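You operate a simulated robot arm through the tools that you are given. There is no shell and no other tool. Be economical: measure what you need, move in short steps, check, and stop when the job is done.

You are at the controls of a simulated two-armed robot. One attempt, no reset.

JOB
Put the teal module marked "72" from the cable test bench on the green cassette and the teal module labelled "59" on the pale lens glass there. Put two of the grey modules from the cable test bench on the lower shelf of the uplight bench. Open the case on castors, take the white tape strip marked stage and leave it on the top of the case on castors and shut the castors again. Put the black foam cup from the lower shelf of the uplight bench on the orange amber colour frame without a tab. Pick up the small green colour frame with one hand, pass it to the other hand and put it on the lower shelf of the uplight bench. Open the drawer of the wood-topped cupboard, fetch the blue clip and set it inside and shut the drawer again. Any order will do. Set down upright: black foam cup.

The check looks at the end state, three seconds after you hand in, the way a careful person would. Anything else that was tipped, shoved, dropped, spilled or broken makes it a failure.

ROBOT AND FRAMES
Two 7-joint arms with two-finger parallel grippers on one trunk, on a base that drives. Base frame: it is fixed to the floor where the robot stands at the start and does not move with it; the origin is under the middle of the robot, x ahead of it, y to its left, z up; the surface under the hand at the start is at about z = 800. Lengths are in mm, angles in degrees, forces in N, time in s.
The left shoulder is at the start at [121, 174, 1056], the right one opposite. With the tool pointing down near the work surface each hand reaches from about 360 to 760 mm from the robot's upright axis, wherever it stands, measured 20 degrees to its own side. Places, roughly: amber colour frame without a tab [-4250, 2250, 750]; black foam cup (7x6x7 cm) [-1700, 300, 400]; blue clip (4x4x4 cm) [-6000, -1900, 1100]; case on castors [600, 2400, 300]; drawer [-8200, -900, 700]; drawer of the wood-topped cupboard [-8200, -900, 700]; green cassette [500, 500, 750]; grey module [500, 500, 750]; lower shelf of the uplight bench [-1600, 100, 300]; pale lens glass [500, 250, 750]; small green colour frame [-3250, 2500, 1250]; teal module [500, 0, 750]; top of the case on castors [600, 2400, 600]; white tape strip marked stage [500, 1500, 750]. Payload 3.6 kg a hand.
Tool frame (each hand has its own): the origin (TCP) lies between the finger pads and is the grasp point; the fingertips stand 30 mm ahead of it; z points along the fingers, y is the line along which they close. The gripper opens to 110 mm. The fingers are 20 mm wide and 10 mm thick; the gripper's body (48 by 112 mm) begins 55 mm behind the TCP.
Orientation is that of the tool frame in the base frame, as [roll, pitch, yaw] about the fixed x, y, z axes, in that order (R = Rz(yaw) Ry(pitch) Rx(roll)). With the fingers straight down and closing along the base's y, the tool's x points along the base's -x, its y along +y and its z along -z.

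CONTROLS
- The arms move only by the tool move_arm. It takes "left_commands", "right_commands" or both (then of equal length, played together; a hand with none holds still); each is a list of rows, each an object (a shift or turn left out is 0, a gripper value left out holds the last) with "offset": the shift along the tool's x, y, z in mm, a list of three; "rotation": the turn, a rotation vector about the tool's x, y, z in degrees, a list of three; "grip": the gripper command, from -1 (fully open) to 1 (shut), values between in proportion. In form: [{"offset": [tx, ty, tz], "rotation": [ax, ay, az], "grip": grip}, ...]. A call has 1 to 12 rows; each row shifts and turns the commanded pose from where the row before left it, along the tool's axes as they then stand. A row lasts 0.2 s, in which the tool goes at most 50 mm and 8.6 degrees; a call with a longer step from one row to the next is refused whole, and so is a gripper value outside its range. A pose out of reach is approached as far as the arm can. The call stops where the force on the tool passes 40 N (or 10 N more than at its start, if that is more) or the arm is blocked; 0.2 s more then pass. Each finger travels about 153 mm/s and halts on what it meets, pressing with about 32 N; the grip force reading is that of the motor and also rises with nothing between the fingers. The clock runs only during rows and for 0.2 s after the last one: add rows that do not move to give the fingers time. It gives the time, the measured TCP pose, the force on the tool (base axes), the opening and the grip force at its end, in the units of the frame above (readings bear some noise), with the torque about the TCP (base axes, N m) and any sound that the robot's microphone picked up.
- Cameras (640 x 400 px; columns grow to the right, rows downward): "scene" is now at [213.3, 33.9, 1212.1]; the picture's right is [0.43, -0.90, -0.00], its down [-0.65, -0.31, -0.69] and it looks along [0.63, 0.30, -0.72] (base axes); focal length 214 px, centre (320, 200). "left" rides on the left gripper at [72, -17, -103] in its tool frame; the picture's right is [0.23, 0.97, 0.00], its down [-0.76, 0.18, -0.62] and it looks along [-0.61, 0.14, 0.78] (tool axes); focal length 222 px, centre (320, 200). "right" rides on the right gripper at [72, 17, -103] in its tool frame; the picture's right is [-0.23, 0.97, 0.00], its down [-0.76, -0.18, -0.62] and it looks along [-0.61, -0.14, 0.78] (tool axes); focal length 222 px, centre (320, 200). There is no depth. A picture from a camera that has moved, and an enlarged one, comes with that camera's place and axes in the base frame and with its lens.
- grab_frame(camera): a new picture of that camera. The clock stands still meanwhile.
- lift_body(by): slides the trunk up (or, below 0, down) by that many mm; the arms and the scene camera ride with it, the base frame stays. It gives what a move gives, with no picture.
- base_move(legs): drives the robot by 1 to 6 legs, each [ahead, left, turn to the left] in mm, mm and degrees, along the robot's own axes; the way and the turn of a leg run together, so that a leg with both is an arc; at most 1500 mm and 180 degrees a leg. The arms and the cameras ride along, it lands a little off, and it stops where it bumps. It gives what a move gives.
- head_to(pan, tilt): turns the head with the scene camera to pan (to the left, within 86 degrees either way) and tilt (down, from -29 to 69), counted from straight ahead of the robot. It gives what a move gives.
- enlarge(camera, box): a new picture of the part [left, top, right, bottom] of that camera's present view, enlarged. The clock stands still meanwhile.
- finish_job(): hands the job in; it is judged then, once.

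Work in short steps. Places have to be worked out from the pictures, the camera data and where the tool is seen: move nearer, look again, correct. Check each grasp and each placing, and mend what went wrong. You have 535 turns and 328 pictures in all, those below and enlarged ones among them. Open the grippers and draw the arms clear of the work before you hand the job in, unless the task says otherwise.

The tools are called after "Emit:" as a command line: name --argument value ..., lists and objects as JSON in quotes. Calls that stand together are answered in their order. move_arm: Moves the arms, as the interface text tells. Its arguments: {"type":"object","properties":{"left_commands":{"type":"array"},"right_commands":{"type":"array"}},"required":[]} The other tools are called the same way: lift_body (by) slides the trunk up or down; base_move (legs) drives the base; head_to (pan, tilt) turns the head that bears the scene camera; grab_frame (camera) takes a picture; enlarge (camera, box) takes an enlarged picture of a part of a camera's view; finish_job () hands the job in.

At the start:

```text
time: 0.0
left_tool_pos: [375.2, 359.2, 1059.2]
left_tool_rot: [180.0, 0.2, -179.9]
left_force: [0.5, -0.5, 0.5]
left_moment: [-0.01, 0.02, 0.0]
left_width: 109.9
left_grasp_force: 0.0
right_tool_pos: [408.4, 45.4, 1058.7]
right_tool_rot: [180.0, -0.1, -179.9]
right_force: [-0.1, 0.7, 0.4]
right_moment: [0.0, -0.03, -0.01]
right_width: 110.2
right_grasp_force: 0.1
trunk travel left (down, up): [-175.0, 588.0]
robot x, y, heading: [-2.8, 1.6, 0.1]
head pan, tilt: [25.4, 46.0]
```

scene: 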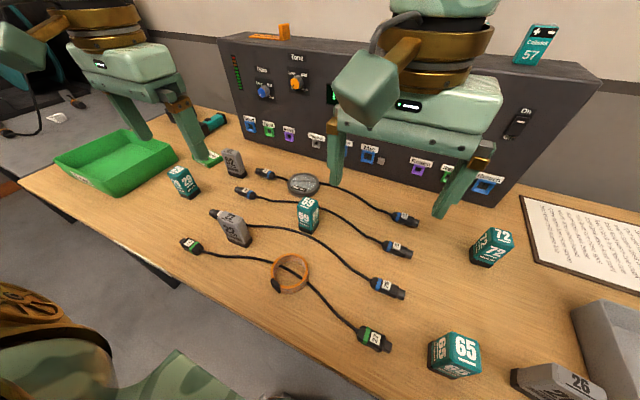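
right: 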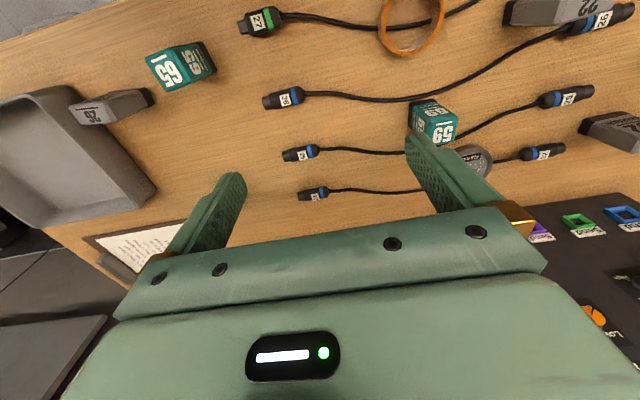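
left: 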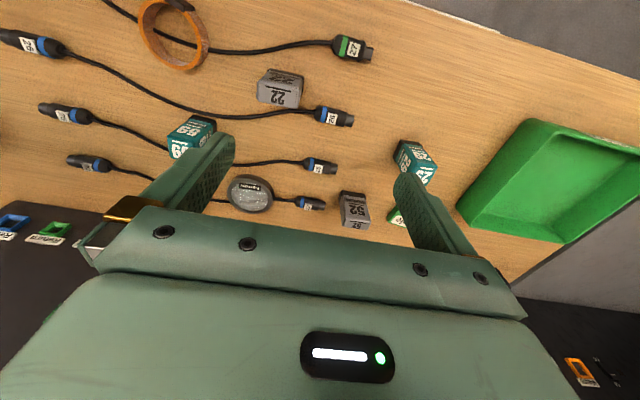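

I start by looking closely at the bench: the teal and grey modules, and what the green cassette and pale lens glass are.

Emit:
enlarge --camera "scene" --box '[40, 100, 340, 290]'

Emit:
enlarge --camera "left" --box '[140, 50, 480, 260]'

```text
2.11 times, centred on (190, 195) of scene
camera zoom: at [213.3, 33.9, 1212.1], right [0.43, -0.9, 0.0], down [-0.65, -0.31, -0.69], along [0.63, 0.3, -0.72], focal length 452 px, centre (594, 210)
```

zoom: 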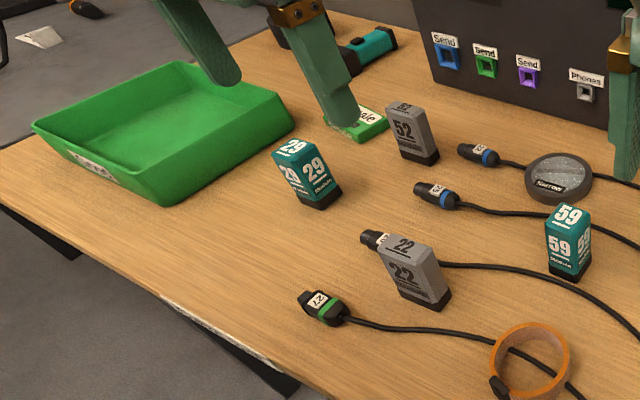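

```text
1.88 times, centred on (310, 155) of left
camera zoom: at [302.4, 341.7, 1163.6], right [-0.23, 0.97, 0.0], down [0.76, 0.18, 0.63], along [0.61, 0.14, -0.78], focal length 418 px, centre (339, 285)
```

zoom: 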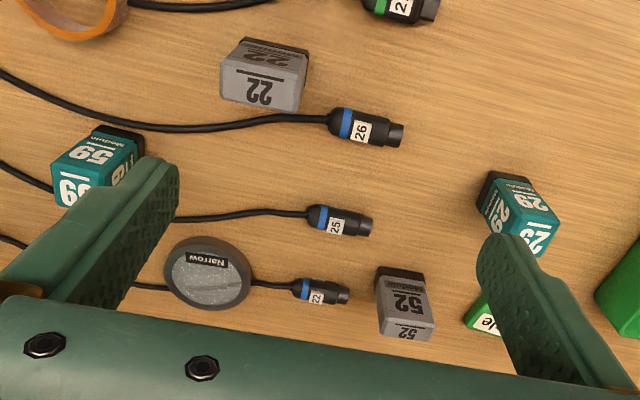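

Table is near z≈800; the cassette is the small flat green box near [575,605], the lens "Narrow" near [591,266]. I bring the right hand over "72" (≈[576,-178]) and the left over "59" (≈[500,195]) to look closer.

Emit:
move_arm --right_commands '[{"offset": [-22, -37, 10]}, {"offset": [-22, -37, 10]}, {"offset": [-22, -37, 10]}, {"offset": [-22, -37, 10]}, {"offset": [-22, -37, 10]}, {"offset": [-22, -37, 10]}]' --left_commands '[{"offset": [-15, -27, 10]}, {"offset": [-15, -27, 10]}, {"offset": [-15, -27, 10]}, {"offset": [-15, -27, 10]}, {"offset": [-15, -27, 10]}, {"offset": [-15, -27, 10]}]'

Emit:
grab_frame --camera "right"

Emit:
grab_frame --camera "left"

```text
time: 1.4
left_tool_pos: [466.6, 196.2, 999.6]
left_tool_rot: [179.9, 0.1, -179.8]
left_force: [-0.1, -1.0, 0.8]
left_moment: [0.01, -0.02, 0.01]
left_width: 110.1
left_grasp_force: 0.1
right_tool_pos: [543.6, -180.4, 997.8]
right_tool_rot: [179.9, -0.2, -180.0]
right_force: [0.1, -0.6, -0.2]
right_moment: [0.0, 0.03, 0.01]
right_width: 109.9
right_grasp_force: 0.1
trunk travel left (down, up): [-175.0, 588.0]
robot x, y, heading: [-2.3, 0.6, 0.0]
head pan, tilt: [25.4, 46.0]
```

```text
322 pictures are left
camera right: at [471.5, -164.5, 1099.6], right [0.23, 0.97, 0.0], down [0.76, -0.18, 0.62], along [0.6, -0.14, -0.78], focal length 222 px, centre (320, 200)
```

right: 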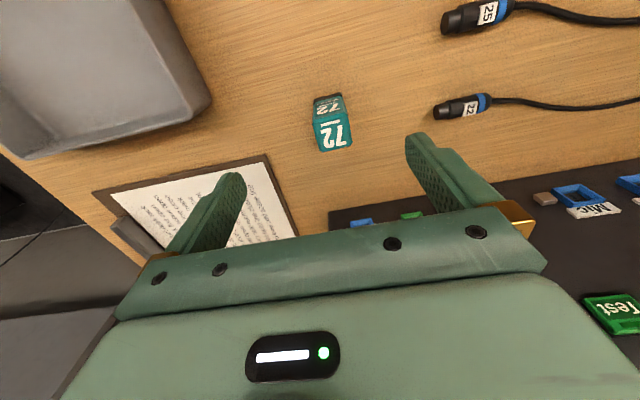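

```text
321 pictures are left
camera left: at [393.8, 178.1, 1103.7], right [-0.23, 0.97, 0.0], down [0.76, 0.18, 0.63], along [0.61, 0.14, -0.78], focal length 222 px, centre (320, 200)
```

left: 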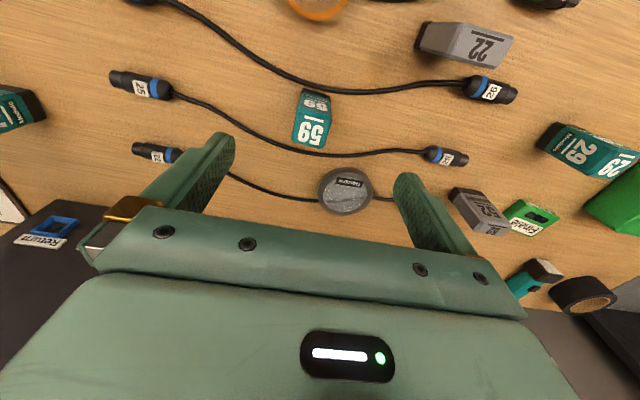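

I enlarge both views to verify geometry and the two green boxes.

Emit:
enlarge --camera "left" --box '[420, 160, 640, 320]'

Emit:
enlarge --camera "right" --box '[260, 60, 420, 180]'

Emit:
enlarge --camera "left" --box '[250, 60, 410, 220]'

Emit:
enlarge --camera "right" --box '[500, 160, 640, 360]'

```text
2.50 times, centred on (530, 240) of left
camera zoom: at [393.8, 178.1, 1103.7], right [-0.23, 0.97, 0.0], down [0.76, 0.18, 0.63], along [0.61, 0.14, -0.78], focal length 555 px, centre (-205, 100)
```

zoom: 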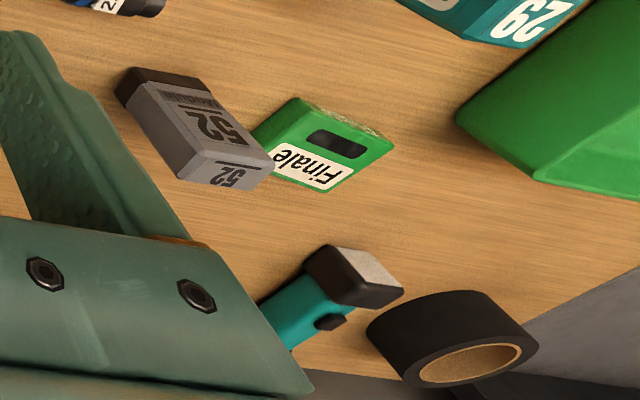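

```text
3.33 times, centred on (340, 120) of right
camera zoom: at [471.5, -164.5, 1099.6], right [0.23, 0.97, 0.0], down [0.76, -0.18, 0.62], along [0.6, -0.14, -0.78], focal length 740 px, centre (253, 467)
```

zoom: 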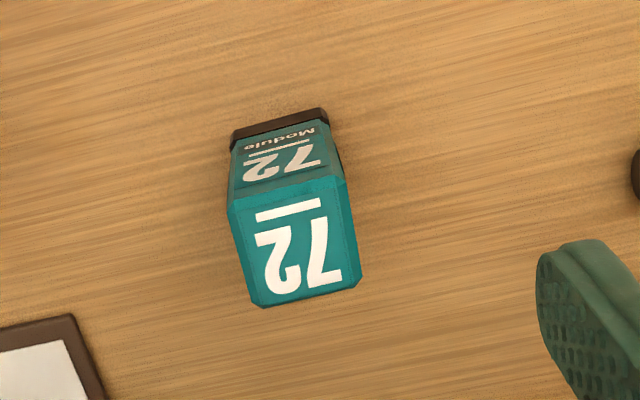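

```text
2.50 times, centred on (330, 140) of left
camera zoom: at [393.8, 178.1, 1103.7], right [-0.23, 0.97, 0.0], down [0.76, 0.18, 0.63], along [0.61, 0.14, -0.78], focal length 555 px, centre (295, 350)
```

zoom: 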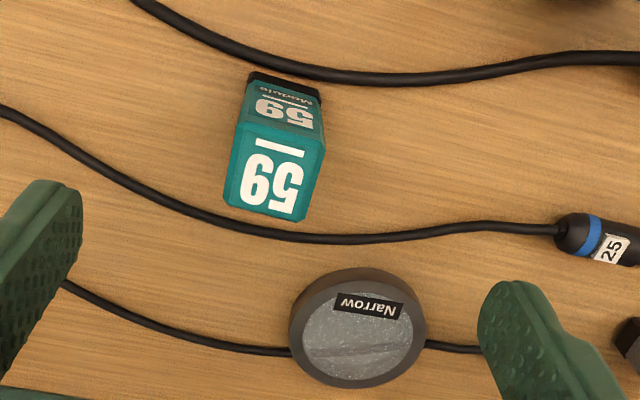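

```text
2.00 times, centred on (570, 260) of right
camera zoom: at [471.5, -164.5, 1099.6], right [0.23, 0.97, 0.0], down [0.76, -0.18, 0.62], along [0.6, -0.14, -0.78], focal length 444 px, centre (-180, 80)
```

zoom: 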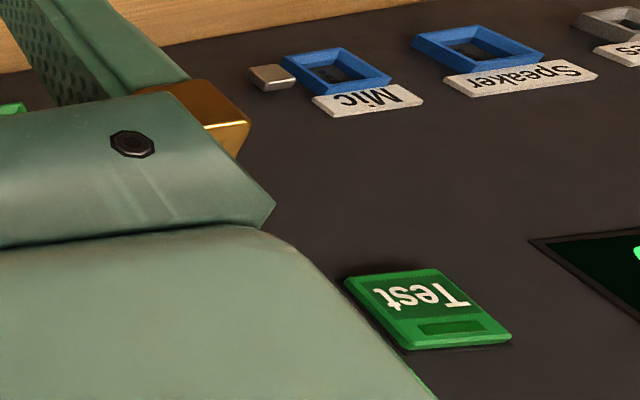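

Modules are about 35×35×80 mm, aligned to the base axes: 72 at ≈[560,-171], 59 at ≈[481,188]. I lower both hands around them.

Emit:
move_arm --right_commands '[{"offset": [-16, 9, 0]}, {"offset": [0, 0, 46]}, {"offset": [0, 0, 46]}, {"offset": [0, 0, 46]}]' --left_commands '[{"offset": [-14, -8, 0]}, {"offset": [0, 0, 46]}, {"offset": [0, 0, 46]}, {"offset": [0, 0, 46]}]'

Emit:
grab_frame --camera "right"

Emit:
grab_frame --camera "left"

```text
time: 2.4
left_tool_pos: [481.2, 190.1, 860.4]
left_tool_rot: [-179.9, 0.2, -179.8]
left_force: [0.3, -0.2, 0.0]
left_moment: [-0.02, 0.0, -0.01]
left_width: 110.0
left_grasp_force: 0.0
right_tool_pos: [559.2, -170.0, 859.9]
right_tool_rot: [-179.9, -0.1, -180.0]
right_force: [-0.5, -0.4, -0.5]
right_moment: [0.02, 0.0, 0.0]
right_width: 110.0
right_grasp_force: 0.0
trunk travel left (down, up): [-175.0, 588.0]
robot x, y, heading: [1.9, 1.7, 0.1]
head pan, tilt: [25.4, 46.0]
```

```text
316 pictures are left
camera right: at [487.8, -154.1, 961.4], right [0.23, 0.97, 0.0], down [0.76, -0.18, 0.62], along [0.61, -0.14, -0.78], focal length 222 px, centre (320, 200)
```

right: 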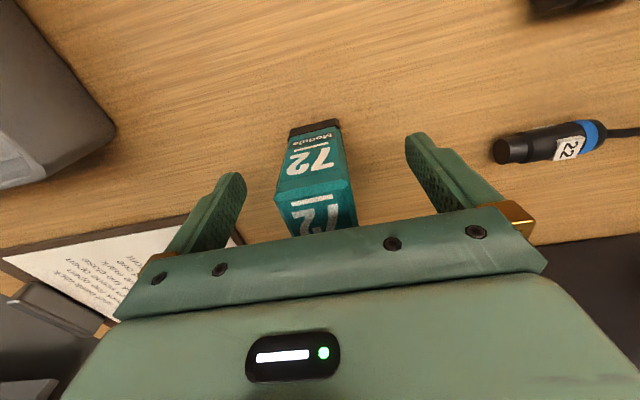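

```text
315 pictures are left
camera left: at [408.7, 171.6, 964.1], right [-0.23, 0.97, 0.0], down [0.76, 0.18, 0.63], along [0.61, 0.14, -0.78], focal length 222 px, centre (320, 200)
```

left: 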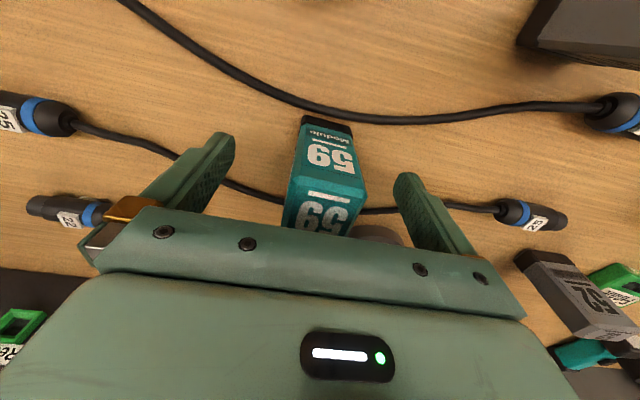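

Both modules sit centred between the fingers; close and lift.

Emit:
move_arm --right_commands '[{"grip": 1}, {}, {}, {"offset": [0, 0, -30]}, {"offset": [0, 0, -40]}, {"offset": [0, 0, -40]}]' --left_commands '[{"grip": 1}, {}, {}, {"offset": [0, 0, -30]}, {"offset": [0, 0, -40]}, {"offset": [0, 0, -40]}]'

Emit:
grab_frame --camera "left"

Emit:
grab_frame --camera "right"

```text
time: 3.8
left_tool_pos: [480.2, 188.6, 974.4]
left_tool_rot: [179.9, 0.3, -179.8]
left_force: [0.0, -1.4, -0.4]
left_moment: [0.01, -0.02, -0.01]
left_width: 35.4
left_grasp_force: 32.2
right_tool_pos: [556.0, -169.2, 971.3]
right_tool_rot: [180.0, 0.1, 180.0]
right_force: [-0.4, -1.0, -0.9]
right_moment: [-0.01, 0.01, -0.01]
right_width: 35.8
right_grasp_force: 31.8
trunk travel left (down, up): [-175.0, 588.0]
robot x, y, heading: [0.5, 1.8, 0.0]
head pan, tilt: [25.4, 46.0]
```

```text
314 pictures are left
camera left: at [406.9, 171.8, 1078.2], right [-0.23, 0.97, 0.0], down [0.76, 0.18, 0.63], along [0.61, 0.14, -0.78], focal length 222 px, centre (320, 200)
```

left: 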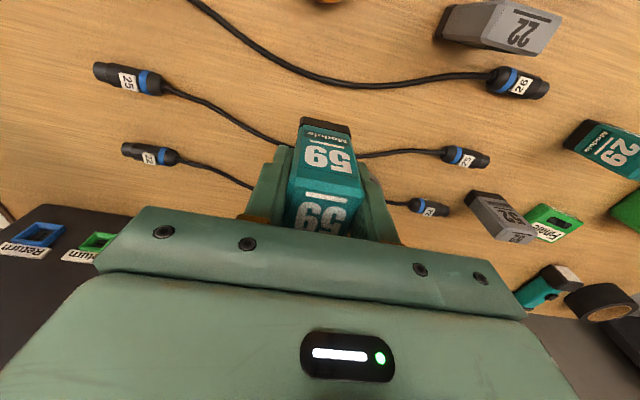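

```text
313 pictures are left
camera right: at [484.3, -153.3, 1073.0], right [0.23, 0.97, 0.0], down [0.76, -0.18, 0.62], along [0.61, -0.14, -0.78], focal length 222 px, centre (320, 200)
```

right: 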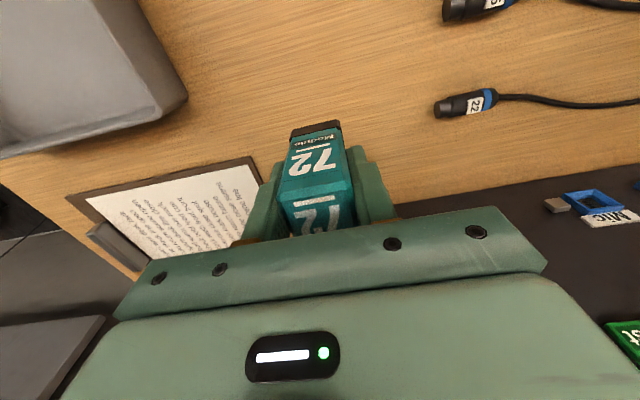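

Both held. The lens glass is at ≈[591.5,265.5] (top ≈813), within the left hand's reach; I carry 59 over it.

Emit:
move_arm --left_commands '[{"offset": [-37, 25.5, 0]}, {"offset": [-37, 25.5, 0]}, {"offset": [-37, 25.5, 0]}, {"offset": [0, 0, 40]}, {}]'

Emit:
grab_frame --camera "left"

Emit:
grab_frame --camera "scene"

```text
time: 5.0
left_tool_pos: [592.0, 266.9, 931.5]
left_tool_rot: [-180.0, 0.3, -179.8]
left_force: [0.3, -0.9, -0.3]
left_moment: [0.02, -0.01, -0.02]
left_width: 35.5
left_grasp_force: 32.0
right_tool_pos: [556.6, -168.9, 970.1]
right_tool_rot: [180.0, -0.1, 180.0]
right_force: [-0.4, 0.0, -2.3]
right_moment: [-0.01, 0.02, 0.01]
right_width: 35.6
right_grasp_force: 31.8
trunk travel left (down, up): [-175.0, 588.0]
robot x, y, heading: [-0.1, -2.8, 0.1]
head pan, tilt: [25.4, 46.0]
```

```text
312 pictures are left
camera left: at [517.7, 248.3, 1036.5], right [-0.23, 0.97, 0.0], down [0.76, 0.18, 0.63], along [0.61, 0.14, -0.78], focal length 222 px, centre (320, 200)
```

left: 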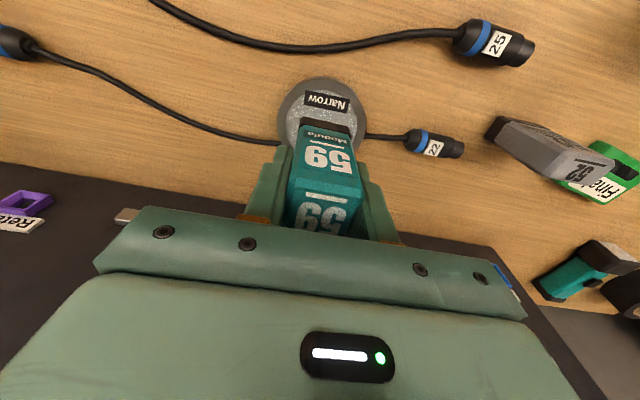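

```text
311 pictures are left
camera scene: at [213.4, 33.7, 1212.2], right [0.43, -0.9, 0.0], down [-0.65, -0.31, -0.69], along [0.63, 0.3, -0.72], focal length 214 px, centre (320, 200)
```

scene: 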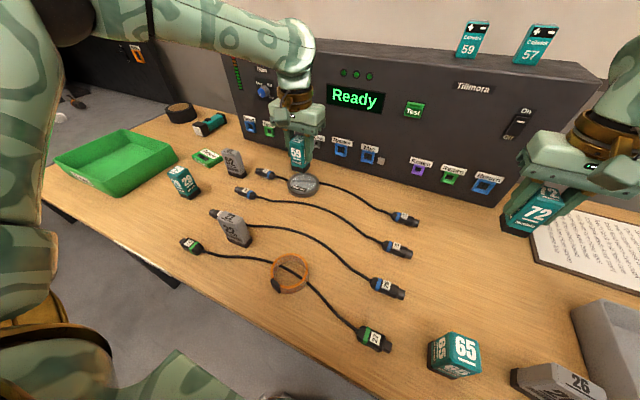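

The lens is centred under the module. I lower to just above it.

Emit:
move_arm --left_commands '[{"offset": [0, 0, 26]}, {"offset": [0, 0, 24]}, {}]'

Emit:
move_arm --left_commands '[{"offset": [0, 0, 3]}, {}]'

Emit:
grab_frame --camera "left"

```text
time: 5.8
left_tool_pos: [591.5, 265.7, 883.0]
left_tool_rot: [-180.0, 0.2, -179.8]
left_force: [-0.7, 0.2, 0.0]
left_moment: [-0.01, 0.0, 0.01]
left_width: 35.7
left_grasp_force: 32.5
right_tool_pos: [557.9, -169.4, 969.7]
right_tool_rot: [180.0, -0.2, 180.0]
right_force: [-0.1, 0.0, -0.3]
right_moment: [-0.01, -0.04, 0.01]
right_width: 35.9
right_grasp_force: 31.8
trunk travel left (down, up): [-175.0, 588.0]
robot x, y, heading: [-0.7, -0.3, 0.0]
head pan, tilt: [25.4, 46.0]
```

```text
time: 6.4
left_tool_pos: [592.8, 266.1, 878.9]
left_tool_rot: [-180.0, 0.2, -179.8]
left_force: [0.7, 0.4, -1.2]
left_moment: [-0.02, 0.02, 0.0]
left_width: 35.6
left_grasp_force: 32.7
right_tool_pos: [556.9, -168.8, 970.0]
right_tool_rot: [-179.9, -0.1, -179.9]
right_force: [0.2, -0.1, -1.2]
right_moment: [-0.04, 0.03, 0.03]
right_width: 35.9
right_grasp_force: 31.9
trunk travel left (down, up): [-175.0, 588.0]
robot x, y, heading: [-1.2, 1.5, 0.3]
head pan, tilt: [25.4, 46.0]
```

```text
310 pictures are left
camera left: at [519.1, 248.3, 983.1], right [-0.23, 0.97, 0.0], down [0.76, 0.18, 0.63], along [0.61, 0.14, -0.78], focal length 222 px, centre (320, 200)
```

left: 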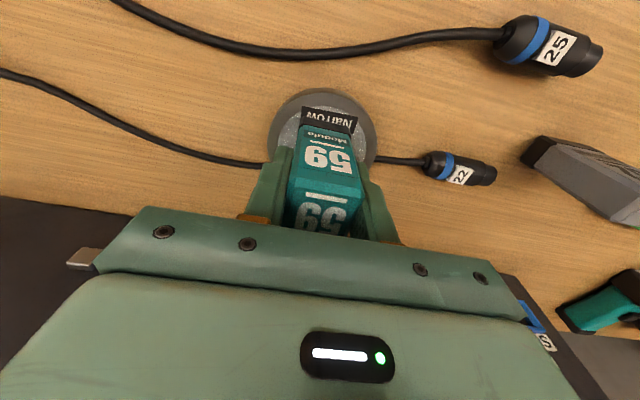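

Close to contact; I step down gently and watch the force.

Emit:
move_arm --left_commands '[{"offset": [0, 0, 3]}, {}]'

Emit:
move_arm --left_commands '[{"offset": [0, 0, 2]}, {}]'

Emit:
move_arm --left_commands '[{"offset": [0, 0, 2]}, {}]'

```text
time: 7.0
left_tool_pos: [591.0, 266.2, 875.9]
left_tool_rot: [179.9, 0.2, -179.7]
left_force: [0.7, 1.1, 4.7]
left_moment: [0.0, 0.0, 0.01]
left_width: 35.4
left_grasp_force: 31.8
right_tool_pos: [556.4, -168.5, 969.9]
right_tool_rot: [-180.0, -0.1, 180.0]
right_force: [0.3, 0.1, -0.2]
right_moment: [-0.02, -0.01, -0.01]
right_width: 35.5
right_grasp_force: 32.2
trunk travel left (down, up): [-175.0, 588.0]
robot x, y, heading: [1.5, 0.2, 0.2]
head pan, tilt: [25.4, 46.0]
```

```text
time: 7.6
left_tool_pos: [591.4, 266.3, 876.4]
left_tool_rot: [-180.0, 0.5, -179.7]
left_force: [3.4, 2.3, 21.4]
left_moment: [0.11, 0.0, 0.02]
left_width: 35.8
left_grasp_force: 32.8
right_tool_pos: [556.1, -169.9, 971.6]
right_tool_rot: [179.8, 0.0, 179.9]
right_force: [0.3, -0.8, -0.9]
right_moment: [-0.03, 0.0, -0.01]
right_width: 35.8
right_grasp_force: 32.3
trunk travel left (down, up): [-175.0, 588.0]
robot x, y, heading: [0.5, -1.5, 0.1]
head pan, tilt: [25.4, 46.0]
```

```text
time: 8.2
left_tool_pos: [590.7, 265.6, 874.9]
left_tool_rot: [180.0, 0.6, -179.8]
left_force: [3.8, 3.0, 29.0]
left_moment: [0.1, -0.07, -0.03]
left_width: 36.2
left_grasp_force: 32.2
right_tool_pos: [555.0, -170.6, 972.2]
right_tool_rot: [179.8, 0.0, 180.0]
right_force: [0.4, -0.5, -0.1]
right_moment: [0.0, 0.01, 0.03]
right_width: 35.4
right_grasp_force: 32.1
trunk travel left (down, up): [-175.0, 588.0]
robot x, y, heading: [-1.3, 0.3, -0.0]
head pan, tilt: [25.4, 46.0]
```

It rests on the lens. I ease off the pressure, open, and rise straight up.

Emit:
move_arm --left_commands '[{"offset": [0, 0, -3]}, {"grip": -1}, {}, {}, {"offset": [0, 0, -40]}, {"offset": [0, 0, -40]}, {"offset": [0, 0, -30]}]'

Emit:
grab_frame --camera "left"

```text
time: 9.8
left_tool_pos: [590.3, 265.7, 985.9]
left_tool_rot: [179.9, 0.3, -179.9]
left_force: [0.2, -0.4, 0.7]
left_moment: [-0.01, -0.02, -0.02]
left_width: 110.2
left_grasp_force: 0.2
right_tool_pos: [556.1, -169.7, 970.8]
right_tool_rot: [-180.0, -0.2, -180.0]
right_force: [-0.1, -0.6, -0.6]
right_moment: [0.03, 0.03, 0.02]
right_width: 35.7
right_grasp_force: 31.8
trunk travel left (down, up): [-175.0, 588.0]
robot x, y, heading: [-0.5, -0.6, 0.0]
head pan, tilt: [25.4, 46.0]
```

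```text
309 pictures are left
camera left: at [517.1, 248.4, 1090.4], right [-0.23, 0.97, 0.0], down [0.76, 0.18, 0.63], along [0.61, 0.14, -0.78], focal length 222 px, centre (320, 200)
```

left: 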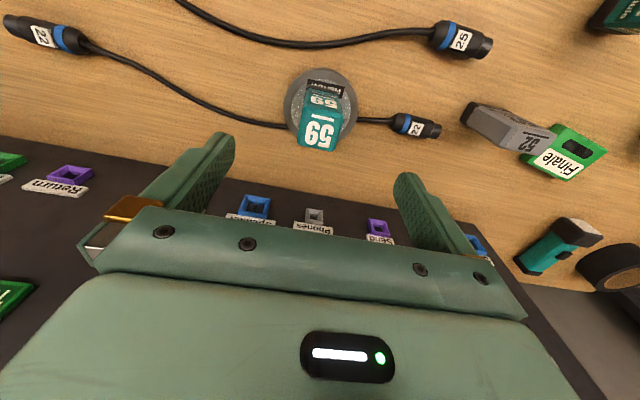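

59 stands on the lens. Now I raise the hands and drive left 500 mm to bring the right hand near the cassette (≈[573,598]).

Emit:
move_arm --left_commands '[{"offset": [40, 0, -30]}, {"offset": [40, 0, -30]}]' --right_commands '[{"offset": [10, 0, -45]}, {"offset": [10, 0, -45]}]'

Emit:
base_move --legs '[[0, 500, 0]]'

Emit:
grab_frame --camera "scene"

Emit:
grab_frame --camera "right"

```text
time: 10.4
left_tool_pos: [509.3, 265.1, 1047.0]
left_tool_rot: [-179.9, 0.3, -179.8]
left_force: [-0.6, 0.0, 0.0]
left_moment: [-0.03, -0.02, -0.01]
left_width: 110.1
left_grasp_force: 0.0
right_tool_pos: [534.9, -169.1, 1061.2]
right_tool_rot: [180.0, 0.0, 180.0]
right_force: [0.2, -0.3, -0.8]
right_moment: [-0.01, -0.03, -0.02]
right_width: 35.5
right_grasp_force: 32.0
trunk travel left (down, up): [-175.0, 588.0]
robot x, y, heading: [-2.3, 2.1, -0.0]
head pan, tilt: [25.4, 46.0]
```

```text
time: 13.3
left_tool_pos: [510.9, 768.1, 1047.3]
left_tool_rot: [-180.0, 0.1, -179.8]
left_force: [0.1, 0.2, 1.1]
left_moment: [-0.02, 0.02, -0.01]
left_width: 110.3
left_grasp_force: 0.0
right_tool_pos: [536.7, 333.5, 1058.7]
right_tool_rot: [179.9, -0.2, 180.0]
right_force: [0.1, 0.0, -0.8]
right_moment: [0.0, 0.02, -0.03]
right_width: 35.8
right_grasp_force: 31.9
trunk travel left (down, up): [-175.0, 588.0]
robot x, y, heading: [-3.1, 499.2, 0.1]
head pan, tilt: [25.4, 46.0]
```

```text
308 pictures are left
camera scene: at [213.5, 535.8, 1212.1], right [0.43, -0.9, 0.0], down [-0.65, -0.31, -0.69], along [0.63, 0.3, -0.72], focal length 214 px, centre (320, 200)
```

scene: 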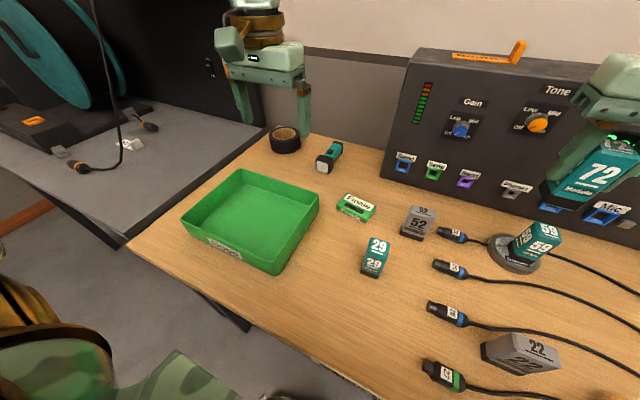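

```text
307 pictures are left
camera right: at [465.3, 349.1, 1161.7], right [0.23, 0.97, 0.0], down [0.76, -0.18, 0.62], along [0.61, -0.14, -0.78], focal length 222 px, centre (320, 200)
```

right: 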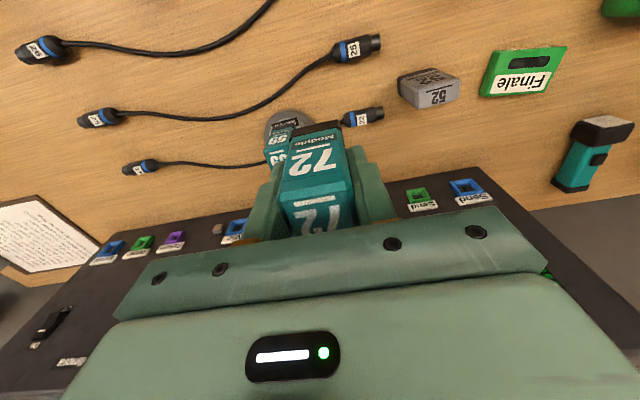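

Cassette "Finale" centre is ≈[580,602]. I move the left hand aside and carry 72 above it.

Emit:
move_arm --right_commands '[{"offset": [-6.2, 38.4, 0]}, {"offset": [-6.2, 38.4, 0]}, {"offset": [-6.2, 38.4, 0]}, {"offset": [-6.2, 38.4, 0]}, {"offset": [-6.2, 38.4, 0]}, {"offset": [-6.2, 38.4, 0]}, {"offset": [-6.2, 38.4, 0]}, {"offset": [0, 0, 45]}, {"offset": [0, 0, 45]}, {"offset": [0, 0, 40]}, {}]' --left_commands '[{"offset": [25, 25, 0]}, {"offset": [25, 25, 0]}, {"offset": [25, 25, 0]}, {"offset": [25, 0, 0]}, {}, {}, {}, {}, {}, {}, {}]'

Emit:
grab_frame --camera "right"

Emit:
grab_frame --camera "scene"

```text
time: 15.8
left_tool_pos: [411.7, 842.7, 1046.8]
left_tool_rot: [180.0, 0.3, -179.8]
left_force: [-1.4, -0.1, -0.3]
left_moment: [-0.05, 0.01, 0.02]
left_width: 110.0
left_grasp_force: 0.2
right_tool_pos: [569.8, 599.8, 923.6]
right_tool_rot: [179.9, -0.1, -180.0]
right_force: [0.6, 0.8, -0.7]
right_moment: [0.01, -0.01, 0.03]
right_width: 35.5
right_grasp_force: 32.5
right hand out of reach, approached as far as the arm can: row 7
trunk travel left (down, up): [-175.0, 588.0]
robot x, y, heading: [-0.2, 504.3, -0.1]
head pan, tilt: [25.4, 46.0]
```

```text
306 pictures are left
camera right: at [498.2, 616.0, 1025.4], right [0.23, 0.97, 0.0], down [0.76, -0.18, 0.62], along [0.61, -0.14, -0.78], focal length 222 px, centre (320, 200)
```

right: 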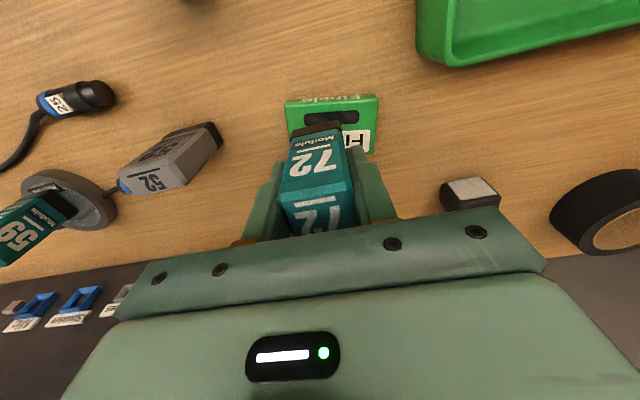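

```text
305 pictures are left
camera scene: at [213.0, 535.6, 1212.2], right [0.43, -0.9, 0.0], down [-0.65, -0.31, -0.69], along [0.63, 0.3, -0.72], focal length 214 px, centre (320, 200)
```

scene: 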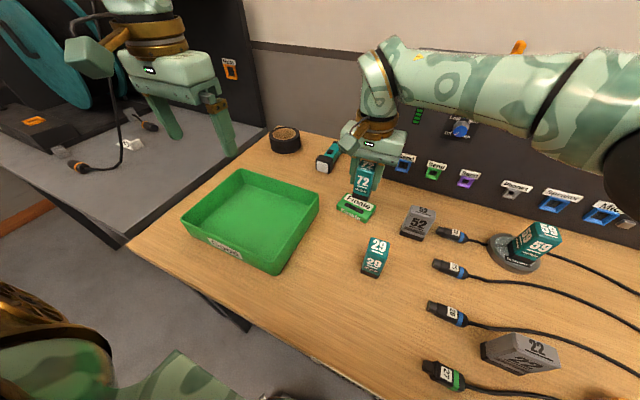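

I enlarge to refine cassette vs module alignment.

Emit:
enlarge --camera "right" --box '[250, 70, 410, 250]'

```text
2.22 times, centred on (330, 160) of right
camera zoom: at [498.2, 616.0, 1025.4], right [0.23, 0.97, 0.0], down [0.76, -0.18, 0.62], along [0.61, -0.14, -0.78], focal length 494 px, centre (298, 289)
```

zoom: 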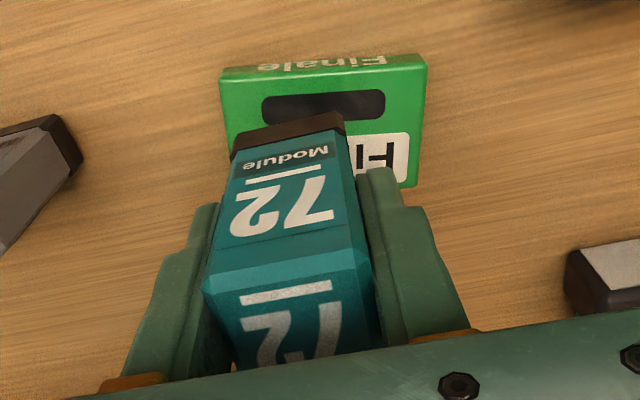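

Cassette centre ≈[580,606]. I shift +10 x, +6 y and descend.

Emit:
move_arm --right_commands '[{"offset": [0, 5, 15]}, {"offset": [0, 0, 15]}, {}]'

Emit:
enlarge --camera "right" --box '[250, 70, 410, 250]'

```text
time: 16.6
left_tool_pos: [411.4, 842.3, 1047.5]
left_tool_rot: [180.0, 0.1, -179.8]
left_force: [0.8, 0.9, -0.2]
left_moment: [-0.02, 0.02, 0.03]
left_width: 110.2
left_grasp_force: 0.0
right_tool_pos: [570.8, 605.1, 893.2]
right_tool_rot: [-180.0, -0.1, 179.9]
right_force: [0.4, 0.4, -1.4]
right_moment: [-0.03, -0.02, -0.02]
right_width: 35.4
right_grasp_force: 32.2
trunk travel left (down, up): [-175.0, 588.0]
robot x, y, heading: [-1.1, 502.7, -0.0]
head pan, tilt: [25.4, 46.0]
```

```text
2.22 times, centred on (330, 160) of right
camera zoom: at [498.7, 620.3, 995.3], right [0.23, 0.97, 0.0], down [0.76, -0.18, 0.62], along [0.61, -0.14, -0.78], focal length 494 px, centre (298, 289)
```

zoom: 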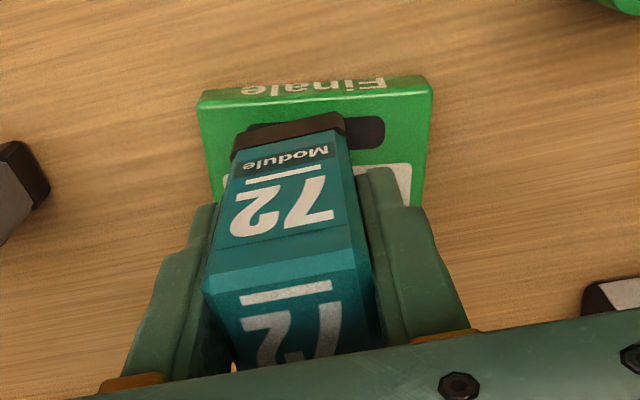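

Now +8 in x and gentle steps down.

Emit:
move_arm --right_commands '[{"offset": [-8, 0, 3]}, {"offset": [0, 0, 2]}, {}]'

Emit:
move_arm --right_commands '[{"offset": [0, 0, 3]}, {}]'

Emit:
move_arm --right_commands '[{"offset": [0, 0, 2]}, {}]'

```text
time: 17.4
left_tool_pos: [412.7, 843.0, 1048.2]
left_tool_rot: [-180.0, 0.2, -179.7]
left_force: [0.5, 0.4, 0.1]
left_moment: [0.01, -0.02, -0.01]
left_width: 110.3
left_grasp_force: 0.1
right_tool_pos: [578.6, 604.4, 889.7]
right_tool_rot: [-180.0, -0.1, 180.0]
right_force: [0.4, 0.2, -1.3]
right_moment: [0.02, 0.04, 0.01]
right_width: 35.4
right_grasp_force: 32.7
trunk travel left (down, up): [-175.0, 588.0]
robot x, y, heading: [1.4, 498.2, -0.0]
head pan, tilt: [25.4, 46.0]
```

```text
time: 17.9
left_tool_pos: [412.2, 843.4, 1046.2]
left_tool_rot: [179.9, 0.2, -179.8]
left_force: [-0.5, 0.2, -0.3]
left_moment: [0.0, -0.02, 0.02]
left_width: 109.9
left_grasp_force: 0.1
right_tool_pos: [579.0, 604.2, 887.0]
right_tool_rot: [179.9, -0.1, -180.0]
right_force: [-0.3, -0.1, -0.9]
right_moment: [0.03, -0.02, 0.01]
right_width: 35.3
right_grasp_force: 32.5
trunk travel left (down, up): [-175.0, 588.0]
robot x, y, heading: [-1.3, 500.1, 0.1]
head pan, tilt: [25.4, 46.0]
```

```text
time: 18.6
left_tool_pos: [410.9, 842.1, 1047.0]
left_tool_rot: [-180.0, 0.2, -179.8]
left_force: [-1.1, 0.6, -0.1]
left_moment: [-0.04, 0.0, -0.01]
left_width: 110.1
left_grasp_force: 0.0
right_tool_pos: [577.2, 604.0, 884.4]
right_tool_rot: [-180.0, -0.1, -179.9]
right_force: [-1.1, 0.1, -0.4]
right_moment: [0.02, -0.03, 0.01]
right_width: 35.7
right_grasp_force: 32.0
trunk travel left (down, up): [-175.0, 588.0]
robot x, y, heading: [-2.1, 502.9, 0.1]
head pan, tilt: [25.4, 46.0]
```

Still free of contact; continue down in small steps.

Emit:
move_arm --right_commands '[{"offset": [0, 0, 3]}, {}]'

Emit:
move_arm --right_commands '[{"offset": [0, 0, 2]}, {}]'

Emit:
move_arm --right_commands '[{"offset": [0, 0, 2]}, {}]'

```text
time: 19.1
left_tool_pos: [412.0, 842.1, 1049.0]
left_tool_rot: [-180.0, 0.2, -179.8]
left_force: [0.0, 0.1, 0.7]
left_moment: [-0.02, -0.03, 0.0]
left_width: 110.3
left_grasp_force: 0.1
right_tool_pos: [578.5, 603.1, 880.7]
right_tool_rot: [-180.0, -0.1, 180.0]
right_force: [0.2, -0.3, -1.2]
right_moment: [0.0, 0.01, 0.01]
right_width: 35.5
right_grasp_force: 31.8
trunk travel left (down, up): [-175.0, 588.0]
robot x, y, heading: [-1.5, 500.8, -0.2]
head pan, tilt: [25.4, 46.0]
```

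```text
time: 19.8
left_tool_pos: [411.2, 843.2, 1046.8]
left_tool_rot: [-179.9, 0.2, -179.9]
left_force: [-0.7, -0.6, 1.0]
left_moment: [0.0, 0.02, 0.01]
left_width: 110.2
left_grasp_force: 0.1
right_tool_pos: [578.4, 603.7, 878.8]
right_tool_rot: [-180.0, -0.1, 179.9]
right_force: [0.3, -0.5, -1.0]
right_moment: [0.01, 0.03, 0.03]
right_width: 35.4
right_grasp_force: 31.9
trunk travel left (down, up): [-175.0, 588.0]
robot x, y, heading: [-2.1, 501.6, 0.1]
head pan, tilt: [25.4, 46.0]
```

```text
time: 20.4
left_tool_pos: [411.0, 842.0, 1048.3]
left_tool_rot: [-179.9, 0.4, -179.8]
left_force: [0.4, 1.2, -0.1]
left_moment: [-0.01, -0.02, 0.02]
left_width: 110.2
left_grasp_force: 0.0
right_tool_pos: [577.1, 603.8, 877.7]
right_tool_rot: [179.8, 0.0, 180.0]
right_force: [0.5, 0.7, 8.7]
right_moment: [0.03, -0.13, 0.01]
right_width: 35.6
right_grasp_force: 31.5
trunk travel left (down, up): [-175.0, 588.0]
robot x, y, heading: [1.1, 500.7, -0.1]
head pan, tilt: [25.4, 46.0]
```

Contact at 8.7 N. Release and rise.

Emit:
move_arm --right_commands '[{"grip": -1}, {}, {}, {"offset": [0, 0, -40]}, {"offset": [0, 0, -40]}, {"offset": [0, 0, -30]}]'

Emit:
grab_frame --camera "right"

```text
time: 21.8
left_tool_pos: [410.9, 843.1, 1047.7]
left_tool_rot: [179.9, 0.3, -179.8]
left_force: [-0.7, -0.2, -0.2]
left_moment: [-0.02, 0.01, 0.04]
left_width: 110.0
left_grasp_force: 0.2
right_tool_pos: [577.2, 604.7, 989.3]
right_tool_rot: [-180.0, -0.1, -180.0]
right_force: [-0.1, 0.0, -0.2]
right_moment: [-0.03, -0.03, 0.0]
right_width: 109.8
right_grasp_force: 0.2
trunk travel left (down, up): [-175.0, 588.0]
robot x, y, heading: [0.3, 504.7, -0.1]
head pan, tilt: [25.4, 46.0]
```

```text
302 pictures are left
camera right: at [505.1, 620.7, 1090.1], right [0.23, 0.97, 0.0], down [0.76, -0.18, 0.62], along [0.61, -0.14, -0.78], focal length 222 px, centre (320, 200)
```

right: 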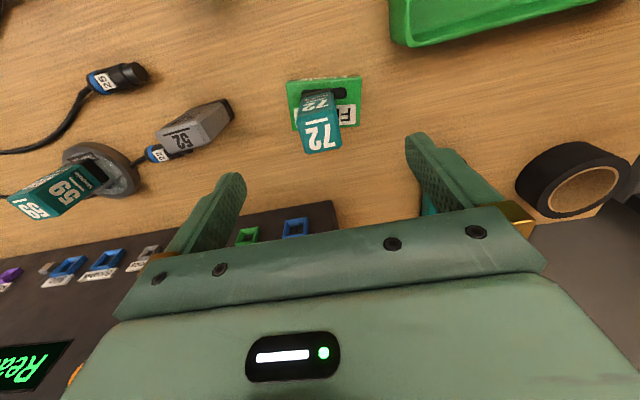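

72 stands on the cassette. Next grey 52 with the right hand; I enlarge for its orientation.

Emit:
move_arm --right_commands '[{"offset": [15, -45, 0]}, {"offset": [10, -45, 0]}, {"offset": [10, -44, 0]}]'

Emit:
enlarge --camera "right" --box '[240, 40, 440, 220]'

```text
time: 22.6
left_tool_pos: [412.4, 841.5, 1048.1]
left_tool_rot: [179.9, 0.3, -179.8]
left_force: [-0.4, -0.4, -0.1]
left_moment: [0.0, -0.01, -0.02]
left_width: 110.0
left_grasp_force: 0.1
right_tool_pos: [543.8, 467.9, 986.2]
right_tool_rot: [180.0, 0.0, 180.0]
right_force: [0.0, -1.0, -0.6]
right_moment: [0.0, -0.01, 0.01]
right_width: 110.2
right_grasp_force: 0.0
trunk travel left (down, up): [-175.0, 588.0]
robot x, y, heading: [-2.6, 501.1, 0.4]
head pan, tilt: [25.4, 46.0]
```

```text
2.22 times, centred on (340, 130) of right
camera zoom: at [471.4, 484.8, 1088.9], right [0.23, 0.97, 0.0], down [0.76, -0.18, 0.62], along [0.61, -0.14, -0.78], focal length 494 px, centre (276, 356)
```

zoom: 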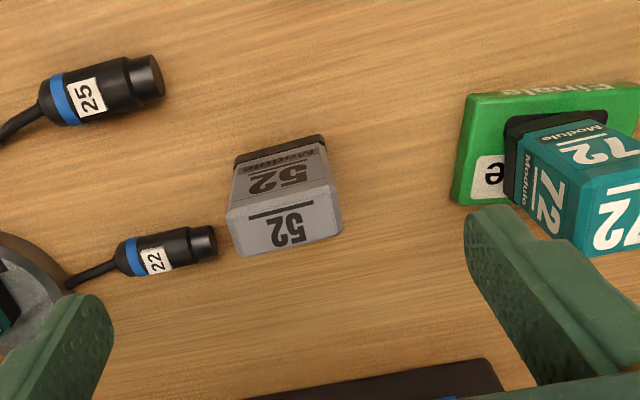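

Grey 52 is 53(y)×27×60 mm at ≈[570,468]. Before picking grey modules I want to see the uplight bench shelf to choose the grasp, so I back off and turn round.

Emit:
move_arm --right_commands '[{"offset": [40, -30, -20]}, {"offset": [40, -30, -20]}, {"offset": [40, -30, -20]}]' --left_commands '[{"offset": [0, -40, 0]}, {"offset": [0, -40, 0]}, {"offset": [0, -40, 0]}]'

Emit:
base_move --legs '[[-300, 0, 0], [0, 0, 170]]'

Emit:
head_to --pan 0 --tilt 25

Emit:
grab_frame --camera "scene"

```text
refused: row 1 steps farther than a row can; nothing moved
```

```text
time: 31.6
left_tool_pos: [-757.7, 224.0, 1047.5]
left_tool_rot: [-180.0, 0.2, -8.2]
left_force: [0.0, -0.2, 0.8]
left_moment: [-0.01, -0.02, -0.01]
left_width: 110.0
left_grasp_force: 0.1
right_tool_pos: [-835.6, 611.0, 987.6]
right_tool_rot: [180.0, -0.1, -8.5]
right_force: [-0.1, 0.6, 0.3]
right_moment: [0.02, 0.0, -0.01]
right_width: 110.1
right_grasp_force: 0.1
trunk travel left (down, up): [-175.0, 588.0]
robot x, y, heading: [-301.8, 501.6, 171.6]
head pan, tilt: [25.4, 46.0]
```

```text
time: 32.5
left_tool_pos: [-759.5, 224.6, 1047.4]
left_tool_rot: [179.9, 0.2, -8.3]
left_force: [0.0, 0.3, -0.7]
left_moment: [0.01, 0.0, 0.04]
left_width: 110.0
left_grasp_force: 0.1
right_tool_pos: [-835.9, 610.8, 986.8]
right_tool_rot: [180.0, 0.0, -8.4]
right_force: [-0.9, -1.1, 0.0]
right_moment: [-0.01, -0.01, -0.05]
right_width: 110.0
right_grasp_force: 0.1
trunk travel left (down, up): [-175.0, 588.0]
robot x, y, heading: [-306.7, 502.1, 171.7]
head pan, tilt: [0.0, 25.0]
```

```text
300 pictures are left
camera scene: at [-533.6, 534.3, 1244.1], right [0.14, 0.99, 0.0], down [0.42, -0.06, -0.91], along [-0.9, 0.13, -0.42], focal length 214 px, centre (320, 200)
```

scene: 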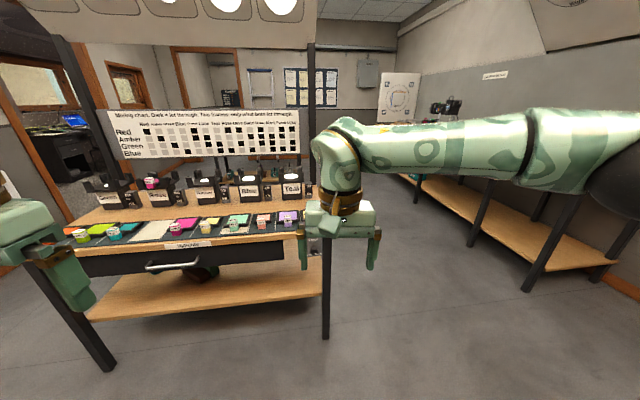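

The uplight bench has a drawer below its top and an open lower shelf. I square up and drive in front of it (bench front x≈-1310, middle y≈110).

Emit:
base_move --legs '[[0, 0, 8.3], [200, 400, 0]]'

Emit:
lift_body --by -170

Emit:
head_to --pan 0 --tilt 45

Emit:
grab_frame --camera "scene"

```text
time: 35.9
left_tool_pos: [-914.5, -243.2, 1048.0]
left_tool_rot: [-180.0, 0.2, 0.3]
left_force: [-0.2, -0.9, -0.4]
left_moment: [0.02, 0.0, -0.01]
left_width: 109.8
left_grasp_force: 0.1
right_tool_pos: [-1046.5, 129.6, 986.9]
right_tool_rot: [-179.9, -0.1, -0.1]
right_force: [0.7, -0.2, 0.5]
right_moment: [-0.01, -0.01, -0.01]
right_width: 109.6
right_grasp_force: 0.1
trunk travel left (down, up): [-175.0, 588.0]
robot x, y, heading: [-498.2, 98.4, -180.0]
head pan, tilt: [0.0, 25.0]
```

```text
time: 37.8
left_tool_pos: [-935.5, -242.6, 860.4]
left_tool_rot: [179.8, -3.8, 0.2]
left_force: [-0.3, 0.0, 0.1]
left_moment: [0.01, -0.02, 0.02]
left_width: 110.1
left_grasp_force: 0.0
right_tool_pos: [-1044.3, 130.9, 817.8]
right_tool_rot: [-180.0, 0.0, 0.0]
right_force: [0.3, 0.4, 0.1]
right_moment: [0.01, 0.01, 0.01]
right_width: 110.1
right_grasp_force: 0.1
trunk travel left (down, up): [-5.0, 758.0]
robot x, y, heading: [-500.3, 100.1, -180.0]
head pan, tilt: [0.0, 25.0]
```

```text
time: 38.6
left_tool_pos: [-934.5, -242.1, 859.7]
left_tool_rot: [179.9, -3.9, 0.2]
left_force: [0.0, -0.1, -0.3]
left_moment: [0.01, 0.01, -0.01]
left_width: 110.1
left_grasp_force: 0.0
right_tool_pos: [-1045.2, 130.4, 816.0]
right_tool_rot: [180.0, -0.1, 0.0]
right_force: [1.0, 0.6, -0.8]
right_moment: [0.0, -0.01, -0.01]
right_width: 110.1
right_grasp_force: 0.0
trunk travel left (down, up): [-5.0, 758.0]
robot x, y, heading: [-505.6, 97.4, -180.1]
head pan, tilt: [0.0, 45.0]
```

```text
299 pictures are left
camera scene: at [-830.5, 97.9, 1030.9], right [0.0, 1.0, 0.0], down [0.71, 0.0, -0.71], along [-0.71, 0.0, -0.71], focal length 214 px, centre (320, 200)
```

scene: 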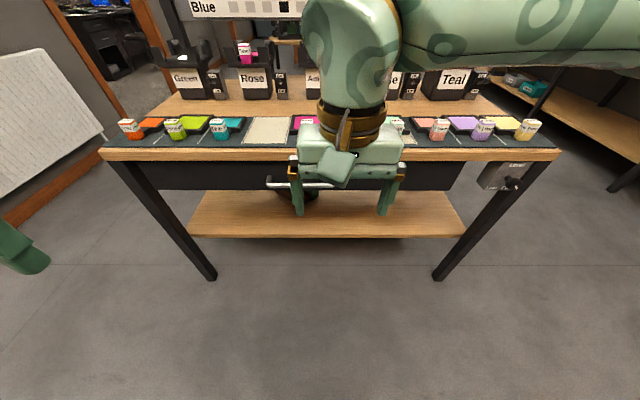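

The right arm hides the shelf; I move it aside to the right and look in at the shelf.

Emit:
move_arm --right_commands '[{"offset": [40, -20, 0]}, {"offset": [40, -28, 0]}, {"offset": [30, -35, 0]}, {"offset": [20, -40, 0]}, {"offset": [0, -48, 0]}, {"offset": [0, -48, 0]}, {"offset": [0, -48, 0]}]'

Emit:
head_to --pan 0 --tilt 30

Emit:
grab_frame --camera "scene"

```text
time: 40.2
left_tool_pos: [-935.1, -240.7, 860.0]
left_tool_rot: [179.9, -3.8, 0.2]
left_force: [0.2, -0.9, -0.4]
left_moment: [0.01, -0.01, 0.0]
left_width: 109.9
left_grasp_force: 0.1
right_tool_pos: [-914.9, 396.2, 817.6]
right_tool_rot: [-180.0, -0.1, -0.1]
right_force: [0.1, -0.2, -0.2]
right_moment: [0.0, 0.0, -0.04]
right_width: 110.0
right_grasp_force: 0.0
trunk travel left (down, up): [-5.0, 758.0]
robot x, y, heading: [-498.1, 100.4, -179.9]
head pan, tilt: [0.0, 45.0]
```

```text
time: 41.0
left_tool_pos: [-935.6, -242.9, 858.5]
left_tool_rot: [179.9, -3.8, 0.2]
left_force: [1.2, 1.0, -1.0]
left_moment: [-0.02, 0.04, 0.0]
left_width: 110.1
left_grasp_force: 0.0
right_tool_pos: [-913.8, 394.1, 817.6]
right_tool_rot: [180.0, -0.1, 0.0]
right_force: [1.1, -1.0, 0.1]
right_moment: [-0.01, -0.03, 0.01]
right_width: 110.2
right_grasp_force: 0.1
trunk travel left (down, up): [-5.0, 758.0]
robot x, y, heading: [-502.6, 99.1, -179.9]
head pan, tilt: [0.0, 30.0]
```

```text
298 pictures are left
camera scene: at [-839.5, 98.0, 1053.4], right [0.0, 1.0, 0.0], down [0.5, 0.0, -0.87], along [-0.87, 0.0, -0.5], focal length 214 px, centre (320, 200)
```

scene: 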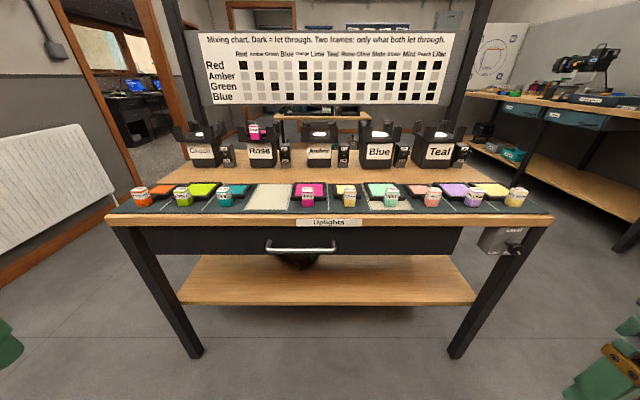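

I enlarge the dark thing on the shelf under the handle.

Emit:
enlarge --camera "scene" --box '[180, 200, 480, 320]'

```text
2.13 times, centred on (330, 260) of scene
camera zoom: at [-839.5, 98.0, 1053.4], right [0.0, 1.0, 0.0], down [0.5, 0.0, -0.87], along [-0.87, 0.0, -0.5], focal length 458 px, centre (299, 72)
```

zoom: 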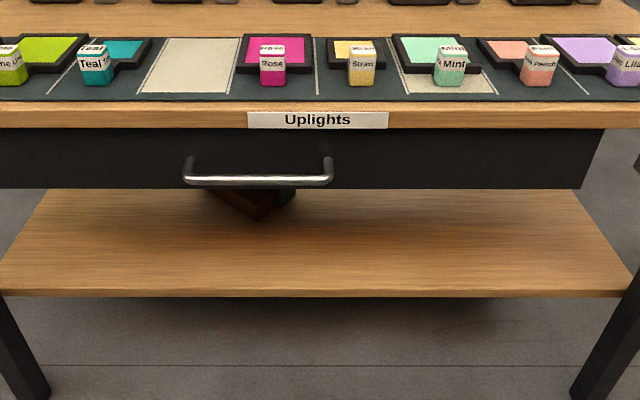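

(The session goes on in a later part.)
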